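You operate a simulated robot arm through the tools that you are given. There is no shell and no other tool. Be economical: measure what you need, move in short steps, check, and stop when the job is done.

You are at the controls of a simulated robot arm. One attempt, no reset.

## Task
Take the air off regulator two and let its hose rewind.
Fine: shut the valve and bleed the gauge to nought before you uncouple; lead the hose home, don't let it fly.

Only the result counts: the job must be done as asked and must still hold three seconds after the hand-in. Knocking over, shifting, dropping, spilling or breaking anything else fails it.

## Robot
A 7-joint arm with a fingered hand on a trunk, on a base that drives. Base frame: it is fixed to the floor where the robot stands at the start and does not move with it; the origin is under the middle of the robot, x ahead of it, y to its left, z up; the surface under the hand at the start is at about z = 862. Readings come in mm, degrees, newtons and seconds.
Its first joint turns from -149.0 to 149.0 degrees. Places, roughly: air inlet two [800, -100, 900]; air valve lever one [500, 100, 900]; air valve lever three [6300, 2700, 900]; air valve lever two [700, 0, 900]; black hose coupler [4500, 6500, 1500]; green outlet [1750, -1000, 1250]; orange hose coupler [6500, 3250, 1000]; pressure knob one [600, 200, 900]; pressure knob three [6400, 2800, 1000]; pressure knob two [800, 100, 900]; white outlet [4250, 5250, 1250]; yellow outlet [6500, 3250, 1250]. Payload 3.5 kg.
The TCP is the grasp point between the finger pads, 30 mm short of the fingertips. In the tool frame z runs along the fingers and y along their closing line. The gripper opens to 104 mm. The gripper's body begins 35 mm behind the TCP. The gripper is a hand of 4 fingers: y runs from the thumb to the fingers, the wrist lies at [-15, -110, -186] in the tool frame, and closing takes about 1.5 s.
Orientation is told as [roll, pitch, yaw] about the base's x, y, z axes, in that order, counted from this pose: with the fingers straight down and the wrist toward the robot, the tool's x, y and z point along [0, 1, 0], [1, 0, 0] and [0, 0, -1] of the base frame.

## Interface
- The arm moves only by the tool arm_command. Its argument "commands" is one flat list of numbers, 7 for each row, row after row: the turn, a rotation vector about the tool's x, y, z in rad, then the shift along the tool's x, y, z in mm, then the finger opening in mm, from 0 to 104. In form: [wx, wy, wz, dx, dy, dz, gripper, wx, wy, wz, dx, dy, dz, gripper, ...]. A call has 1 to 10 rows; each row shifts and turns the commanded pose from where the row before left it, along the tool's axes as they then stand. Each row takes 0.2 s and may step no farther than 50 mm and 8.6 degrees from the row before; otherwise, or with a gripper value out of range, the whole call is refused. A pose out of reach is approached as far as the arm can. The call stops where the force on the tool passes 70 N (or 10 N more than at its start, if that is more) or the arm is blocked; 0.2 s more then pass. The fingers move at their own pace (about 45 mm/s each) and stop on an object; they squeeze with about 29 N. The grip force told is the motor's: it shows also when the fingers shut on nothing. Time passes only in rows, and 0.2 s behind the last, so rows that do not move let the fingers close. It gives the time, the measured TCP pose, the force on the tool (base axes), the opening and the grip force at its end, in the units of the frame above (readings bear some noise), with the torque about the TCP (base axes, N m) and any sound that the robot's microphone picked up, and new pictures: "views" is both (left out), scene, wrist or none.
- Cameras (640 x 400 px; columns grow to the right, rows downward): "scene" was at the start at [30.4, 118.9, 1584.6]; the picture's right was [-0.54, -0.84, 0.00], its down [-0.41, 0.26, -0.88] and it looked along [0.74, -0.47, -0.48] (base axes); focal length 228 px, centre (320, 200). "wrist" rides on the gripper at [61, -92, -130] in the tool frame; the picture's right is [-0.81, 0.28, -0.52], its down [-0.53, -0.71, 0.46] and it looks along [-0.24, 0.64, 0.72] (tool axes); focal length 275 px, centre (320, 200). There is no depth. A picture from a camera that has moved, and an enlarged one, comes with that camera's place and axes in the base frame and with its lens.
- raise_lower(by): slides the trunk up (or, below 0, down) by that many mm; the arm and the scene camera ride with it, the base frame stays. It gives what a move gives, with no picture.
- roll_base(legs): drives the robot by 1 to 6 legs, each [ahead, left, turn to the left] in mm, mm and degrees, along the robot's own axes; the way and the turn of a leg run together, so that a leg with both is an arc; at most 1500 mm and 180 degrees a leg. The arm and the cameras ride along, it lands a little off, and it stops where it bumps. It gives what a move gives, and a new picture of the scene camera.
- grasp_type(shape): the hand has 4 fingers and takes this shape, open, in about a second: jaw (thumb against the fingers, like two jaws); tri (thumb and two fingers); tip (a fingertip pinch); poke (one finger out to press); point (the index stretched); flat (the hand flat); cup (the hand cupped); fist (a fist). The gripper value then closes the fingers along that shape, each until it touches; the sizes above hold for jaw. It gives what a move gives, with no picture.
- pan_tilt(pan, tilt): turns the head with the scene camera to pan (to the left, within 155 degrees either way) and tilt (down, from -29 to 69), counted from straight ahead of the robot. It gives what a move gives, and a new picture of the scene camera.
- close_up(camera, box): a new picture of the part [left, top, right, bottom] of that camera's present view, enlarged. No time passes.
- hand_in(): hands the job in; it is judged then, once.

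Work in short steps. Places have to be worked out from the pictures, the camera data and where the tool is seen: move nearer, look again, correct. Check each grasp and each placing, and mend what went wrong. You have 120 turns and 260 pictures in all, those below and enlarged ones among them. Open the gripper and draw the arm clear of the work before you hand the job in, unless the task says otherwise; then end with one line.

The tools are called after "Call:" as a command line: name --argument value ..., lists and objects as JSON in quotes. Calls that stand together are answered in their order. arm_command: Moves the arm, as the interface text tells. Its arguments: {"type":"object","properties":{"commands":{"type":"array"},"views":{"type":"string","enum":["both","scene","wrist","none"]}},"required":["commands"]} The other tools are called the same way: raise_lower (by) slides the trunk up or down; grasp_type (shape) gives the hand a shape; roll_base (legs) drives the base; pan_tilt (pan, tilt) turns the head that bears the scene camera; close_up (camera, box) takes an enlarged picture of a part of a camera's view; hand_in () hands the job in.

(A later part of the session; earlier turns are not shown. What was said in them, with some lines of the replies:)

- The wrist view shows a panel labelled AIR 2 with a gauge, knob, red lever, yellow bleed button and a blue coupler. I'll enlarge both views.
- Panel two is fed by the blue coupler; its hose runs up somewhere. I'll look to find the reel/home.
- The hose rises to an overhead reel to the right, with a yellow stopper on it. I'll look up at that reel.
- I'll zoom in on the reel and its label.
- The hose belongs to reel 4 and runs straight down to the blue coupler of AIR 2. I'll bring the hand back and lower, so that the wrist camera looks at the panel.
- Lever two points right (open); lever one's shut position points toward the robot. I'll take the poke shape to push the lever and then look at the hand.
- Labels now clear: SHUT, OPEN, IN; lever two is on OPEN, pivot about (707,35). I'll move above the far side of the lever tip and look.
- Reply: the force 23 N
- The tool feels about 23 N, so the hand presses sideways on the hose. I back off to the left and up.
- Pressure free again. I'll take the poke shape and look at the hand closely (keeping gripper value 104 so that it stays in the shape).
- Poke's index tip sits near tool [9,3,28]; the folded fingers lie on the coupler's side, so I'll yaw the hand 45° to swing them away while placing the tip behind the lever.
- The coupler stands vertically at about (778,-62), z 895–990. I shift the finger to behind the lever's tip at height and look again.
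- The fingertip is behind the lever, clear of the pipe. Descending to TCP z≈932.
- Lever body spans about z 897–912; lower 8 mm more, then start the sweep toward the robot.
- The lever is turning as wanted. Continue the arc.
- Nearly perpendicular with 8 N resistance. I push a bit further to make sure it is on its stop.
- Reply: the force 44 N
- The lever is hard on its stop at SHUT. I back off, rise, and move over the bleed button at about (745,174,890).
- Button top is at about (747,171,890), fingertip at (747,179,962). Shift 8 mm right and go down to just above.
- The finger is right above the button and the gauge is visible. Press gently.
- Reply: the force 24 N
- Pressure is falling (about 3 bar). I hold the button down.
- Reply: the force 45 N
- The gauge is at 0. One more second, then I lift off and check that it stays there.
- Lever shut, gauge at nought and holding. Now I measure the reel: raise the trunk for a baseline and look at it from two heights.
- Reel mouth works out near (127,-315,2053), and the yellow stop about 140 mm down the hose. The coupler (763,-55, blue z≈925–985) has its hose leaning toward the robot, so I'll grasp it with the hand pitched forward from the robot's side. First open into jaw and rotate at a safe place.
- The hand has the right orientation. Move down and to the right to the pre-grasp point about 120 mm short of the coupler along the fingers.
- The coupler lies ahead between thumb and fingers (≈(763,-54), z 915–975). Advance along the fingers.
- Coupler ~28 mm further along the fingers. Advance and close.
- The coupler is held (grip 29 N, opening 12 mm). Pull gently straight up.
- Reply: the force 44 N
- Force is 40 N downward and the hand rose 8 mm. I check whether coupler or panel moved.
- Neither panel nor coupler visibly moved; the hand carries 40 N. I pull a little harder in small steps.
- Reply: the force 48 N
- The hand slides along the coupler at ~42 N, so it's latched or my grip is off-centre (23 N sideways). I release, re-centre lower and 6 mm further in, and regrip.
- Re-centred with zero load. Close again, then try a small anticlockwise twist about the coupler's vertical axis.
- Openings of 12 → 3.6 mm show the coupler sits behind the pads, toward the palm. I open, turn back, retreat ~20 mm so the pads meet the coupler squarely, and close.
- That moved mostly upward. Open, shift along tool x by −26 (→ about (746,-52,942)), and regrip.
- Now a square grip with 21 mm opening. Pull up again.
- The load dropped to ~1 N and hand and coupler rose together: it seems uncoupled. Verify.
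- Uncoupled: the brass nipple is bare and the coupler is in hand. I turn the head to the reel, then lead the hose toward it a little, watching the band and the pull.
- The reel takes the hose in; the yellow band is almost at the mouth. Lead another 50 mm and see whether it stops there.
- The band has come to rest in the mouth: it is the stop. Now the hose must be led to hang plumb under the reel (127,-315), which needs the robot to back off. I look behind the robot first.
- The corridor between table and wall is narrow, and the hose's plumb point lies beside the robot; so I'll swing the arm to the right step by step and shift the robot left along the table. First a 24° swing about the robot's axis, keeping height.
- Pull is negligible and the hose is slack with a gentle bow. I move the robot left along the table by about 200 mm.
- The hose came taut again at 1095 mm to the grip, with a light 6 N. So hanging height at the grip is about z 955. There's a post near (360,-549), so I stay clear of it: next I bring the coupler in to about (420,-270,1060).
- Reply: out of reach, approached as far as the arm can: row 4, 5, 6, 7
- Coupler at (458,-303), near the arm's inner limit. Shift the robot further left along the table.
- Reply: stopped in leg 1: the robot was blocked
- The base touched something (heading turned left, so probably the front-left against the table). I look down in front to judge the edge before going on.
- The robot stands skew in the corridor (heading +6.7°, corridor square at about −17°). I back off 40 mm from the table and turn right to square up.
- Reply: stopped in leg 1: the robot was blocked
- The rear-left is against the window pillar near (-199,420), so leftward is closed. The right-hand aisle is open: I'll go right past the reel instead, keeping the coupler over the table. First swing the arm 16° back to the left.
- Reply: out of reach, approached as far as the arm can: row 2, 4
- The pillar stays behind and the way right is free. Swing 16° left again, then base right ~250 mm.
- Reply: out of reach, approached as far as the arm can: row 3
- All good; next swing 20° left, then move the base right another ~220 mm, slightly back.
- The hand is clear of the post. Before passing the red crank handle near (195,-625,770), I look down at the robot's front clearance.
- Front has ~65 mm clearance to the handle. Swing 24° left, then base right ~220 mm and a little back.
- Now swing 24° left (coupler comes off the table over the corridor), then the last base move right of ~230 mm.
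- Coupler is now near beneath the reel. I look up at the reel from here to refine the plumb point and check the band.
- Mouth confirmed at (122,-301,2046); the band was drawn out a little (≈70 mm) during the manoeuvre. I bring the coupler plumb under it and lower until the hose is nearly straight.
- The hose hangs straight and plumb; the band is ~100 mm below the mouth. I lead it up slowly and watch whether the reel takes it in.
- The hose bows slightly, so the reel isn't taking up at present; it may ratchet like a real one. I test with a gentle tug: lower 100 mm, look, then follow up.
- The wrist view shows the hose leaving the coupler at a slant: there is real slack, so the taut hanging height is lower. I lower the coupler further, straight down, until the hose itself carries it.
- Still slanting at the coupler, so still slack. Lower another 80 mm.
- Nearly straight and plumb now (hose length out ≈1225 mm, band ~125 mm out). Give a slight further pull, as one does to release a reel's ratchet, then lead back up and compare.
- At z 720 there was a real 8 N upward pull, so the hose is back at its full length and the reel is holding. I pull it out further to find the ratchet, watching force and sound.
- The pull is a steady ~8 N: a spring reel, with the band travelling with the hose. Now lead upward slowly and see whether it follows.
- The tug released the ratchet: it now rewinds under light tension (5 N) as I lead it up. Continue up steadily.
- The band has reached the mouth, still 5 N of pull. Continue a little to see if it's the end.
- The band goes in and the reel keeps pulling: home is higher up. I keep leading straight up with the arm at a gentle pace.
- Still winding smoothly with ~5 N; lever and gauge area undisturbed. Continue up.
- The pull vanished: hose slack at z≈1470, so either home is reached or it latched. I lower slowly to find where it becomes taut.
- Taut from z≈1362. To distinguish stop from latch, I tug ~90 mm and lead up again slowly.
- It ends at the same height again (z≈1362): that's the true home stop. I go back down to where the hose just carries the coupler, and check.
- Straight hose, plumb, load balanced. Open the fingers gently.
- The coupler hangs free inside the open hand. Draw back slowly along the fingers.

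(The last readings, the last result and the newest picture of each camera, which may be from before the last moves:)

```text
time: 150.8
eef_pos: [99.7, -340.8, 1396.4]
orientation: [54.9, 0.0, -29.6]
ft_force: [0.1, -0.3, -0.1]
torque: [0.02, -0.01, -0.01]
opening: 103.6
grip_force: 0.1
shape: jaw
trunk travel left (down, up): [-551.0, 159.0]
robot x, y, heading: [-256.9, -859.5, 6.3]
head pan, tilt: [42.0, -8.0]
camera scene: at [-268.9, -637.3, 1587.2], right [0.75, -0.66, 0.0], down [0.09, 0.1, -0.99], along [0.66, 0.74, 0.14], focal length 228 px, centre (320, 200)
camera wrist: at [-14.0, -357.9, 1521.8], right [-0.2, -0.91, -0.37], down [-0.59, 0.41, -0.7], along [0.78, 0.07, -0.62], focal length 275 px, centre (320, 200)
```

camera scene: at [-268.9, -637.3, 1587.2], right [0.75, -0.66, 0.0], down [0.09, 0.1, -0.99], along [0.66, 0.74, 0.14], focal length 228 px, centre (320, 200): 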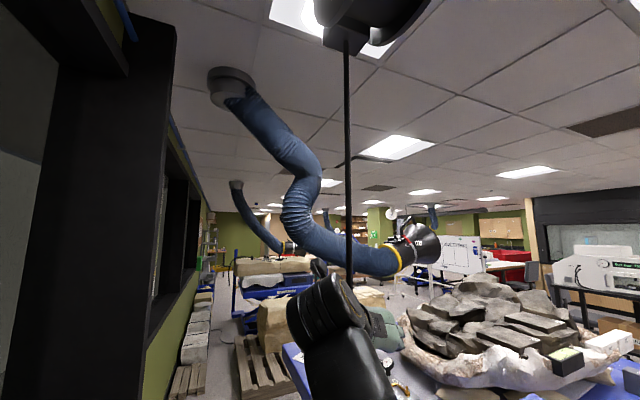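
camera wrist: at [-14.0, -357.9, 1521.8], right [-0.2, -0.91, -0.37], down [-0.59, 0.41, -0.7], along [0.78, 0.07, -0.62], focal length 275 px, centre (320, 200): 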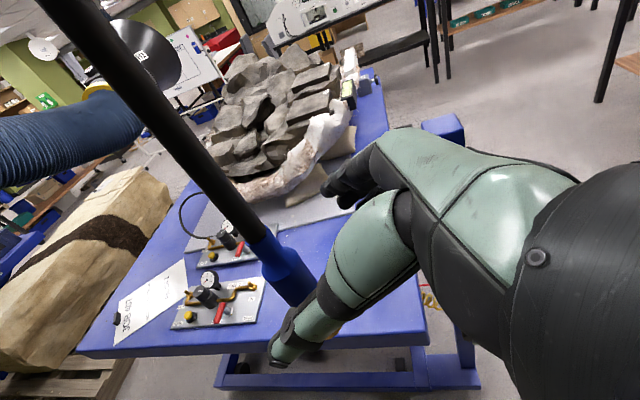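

Clear and steady; withdraw further.

Call:
arm_command --commands '[0, 0, 0, 0, 0, -20, 104, 0, 0, 0, 0, 0, -25, 104, 0, 0, 0, 0, 0, -25, 104, 0, 0, 0, 0, 0, -25, 104, 0, 0, 0, 0, 0, -25, 104]' --views "both"

Call:
roll_base --legs '[[-20, -150, 0]]'

```text
time: 152.0
eef_pos: [70.3, -379.4, 1422.7]
orientation: [54.9, 0.1, -29.6]
ft_force: [0.1, 0.1, 0.6]
torque: [0.0, 0.03, 0.0]
opening: 103.7
grip_force: 0.1
shape: jaw
out of reach, approached as far as the arm can: row 3, 4, 5
trunk travel left (down, up): [-551.0, 159.0]
robot x, y, heading: [-260.8, -862.6, 6.5]
head pan, tilt: [42.0, -8.0]
camera scene: at [-268.8, -637.1, 1587.2], right [0.75, -0.66, 0.0], down [0.09, 0.1, -0.99], along [0.66, 0.74, 0.14], focal length 228 px, centre (320, 200)
camera wrist: at [-44.4, -396.1, 1548.7], right [-0.2, -0.91, -0.37], down [-0.59, 0.41, -0.7], along [0.78, 0.07, -0.62], focal length 275 px, centre (320, 200)
```

scene: 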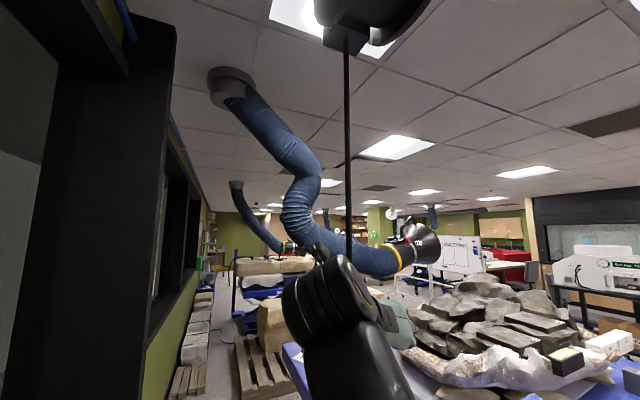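
wrist: 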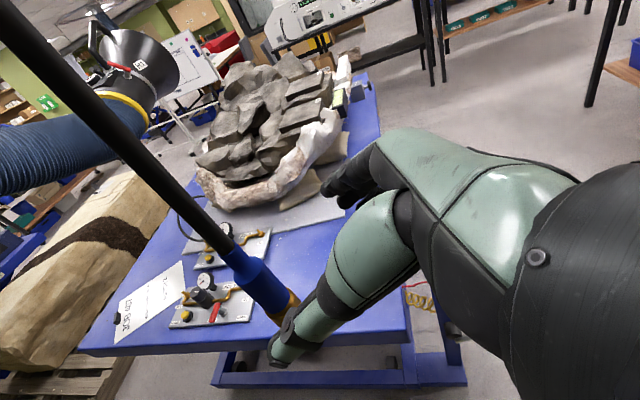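

```text
time: 153.4
eef_pos: [68.7, -533.8, 1424.5]
orientation: [54.9, 0.2, -29.7]
ft_force: [0.0, -0.4, -0.2]
torque: [-0.02, -0.01, 0.05]
opening: 103.7
grip_force: 0.0
shape: jaw
trunk travel left (down, up): [-551.0, 159.0]
robot x, y, heading: [-263.1, -1016.2, 6.4]
head pan, tilt: [42.0, -8.0]
camera scene: at [-271.3, -790.5, 1587.4], right [0.75, -0.66, 0.0], down [0.09, 0.1, -0.99], along [0.66, 0.74, 0.14], focal length 228 px, centre (320, 200)
```

scene: 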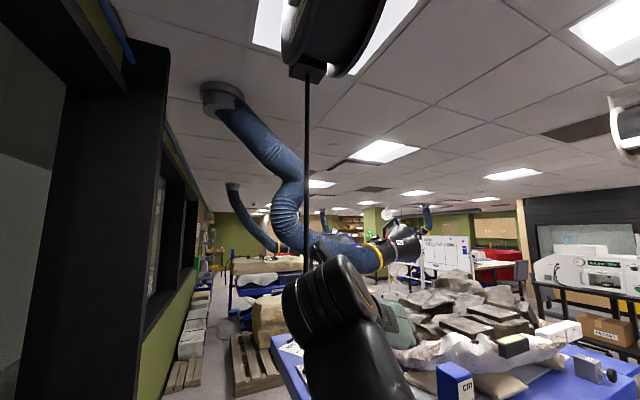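

The hose hangs plumb and free with the hand well away. Final check of coupler, lever and gauge from here.

Call:
pan_tilt --pan 45 --tilt 22

Call:
close_up --camera "wrist" --box '[120, 100, 400, 380]'

Call:
close_up --camera "wrist" --box '[130, 180, 310, 340]'

```text
time: 154.3
eef_pos: [67.0, -533.0, 1423.7]
orientation: [54.9, 0.1, -29.7]
ft_force: [-0.6, -0.4, -0.6]
torque: [-0.03, 0.03, 0.01]
opening: 103.6
grip_force: 0.1
shape: jaw
trunk travel left (down, up): [-551.0, 159.0]
robot x, y, heading: [-263.4, -1015.0, 6.4]
head pan, tilt: [45.0, 22.0]
camera scene: at [-270.2, -781.1, 1539.5], right [0.78, -0.62, 0.0], down [-0.23, -0.29, -0.93], along [0.58, 0.73, -0.37], focal length 228 px, centre (320, 200)
```

scene: 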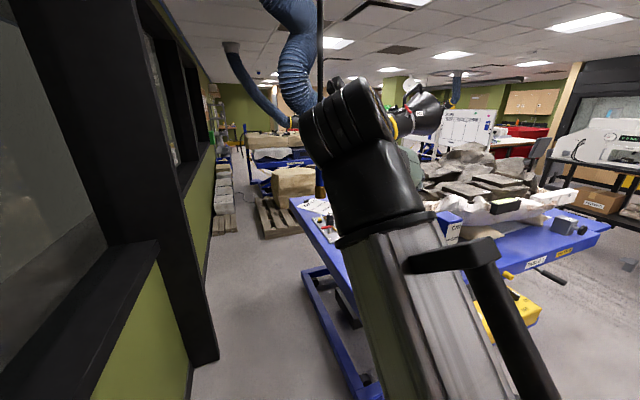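

```text
1.43 times, centred on (260, 240) of wrist
camera zoom: at [-46.4, -549.1, 1548.7], right [-0.2, -0.91, -0.37], down [-0.59, 0.41, -0.7], along [0.78, 0.07, -0.62], focal length 393 px, centre (406, 143)
```

zoom: 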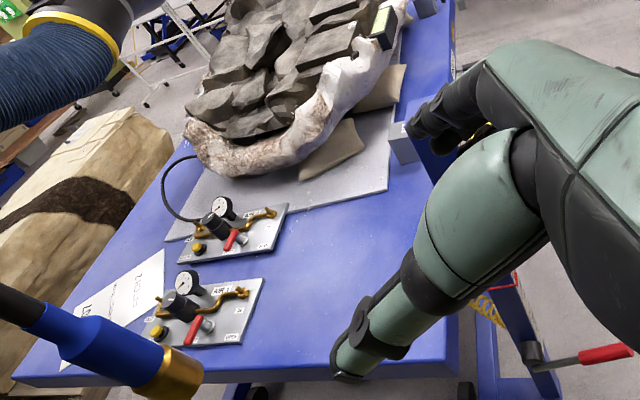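

```text
2.50 times, centred on (220, 260) of wrist
camera zoom: at [-46.4, -549.1, 1548.7], right [-0.2, -0.91, -0.37], down [-0.59, 0.41, -0.7], along [0.78, 0.07, -0.62], focal length 688 px, centre (570, 50)
```

zoom: 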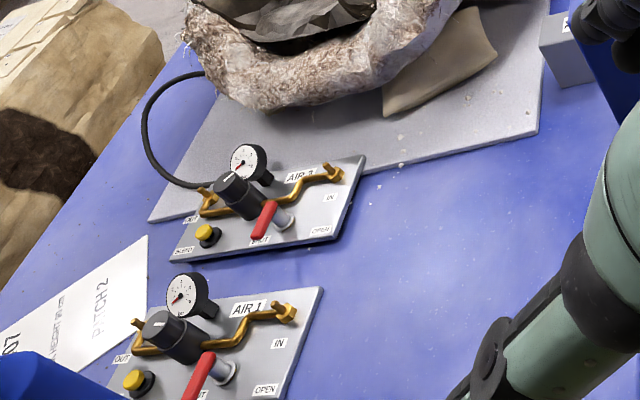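

Lever two is shut, its gauge reads nought, the inlet is bare, and the coupler hangs still at the reel's home stop. Handing in.

Call:
hand_in

```text
The job is handed in.
```

The air is off regulator two: its valve is shut, the gauge was bled to nought before I uncoupled, and I led the hose up by hand to reel 4's stop, where it now hangs still.
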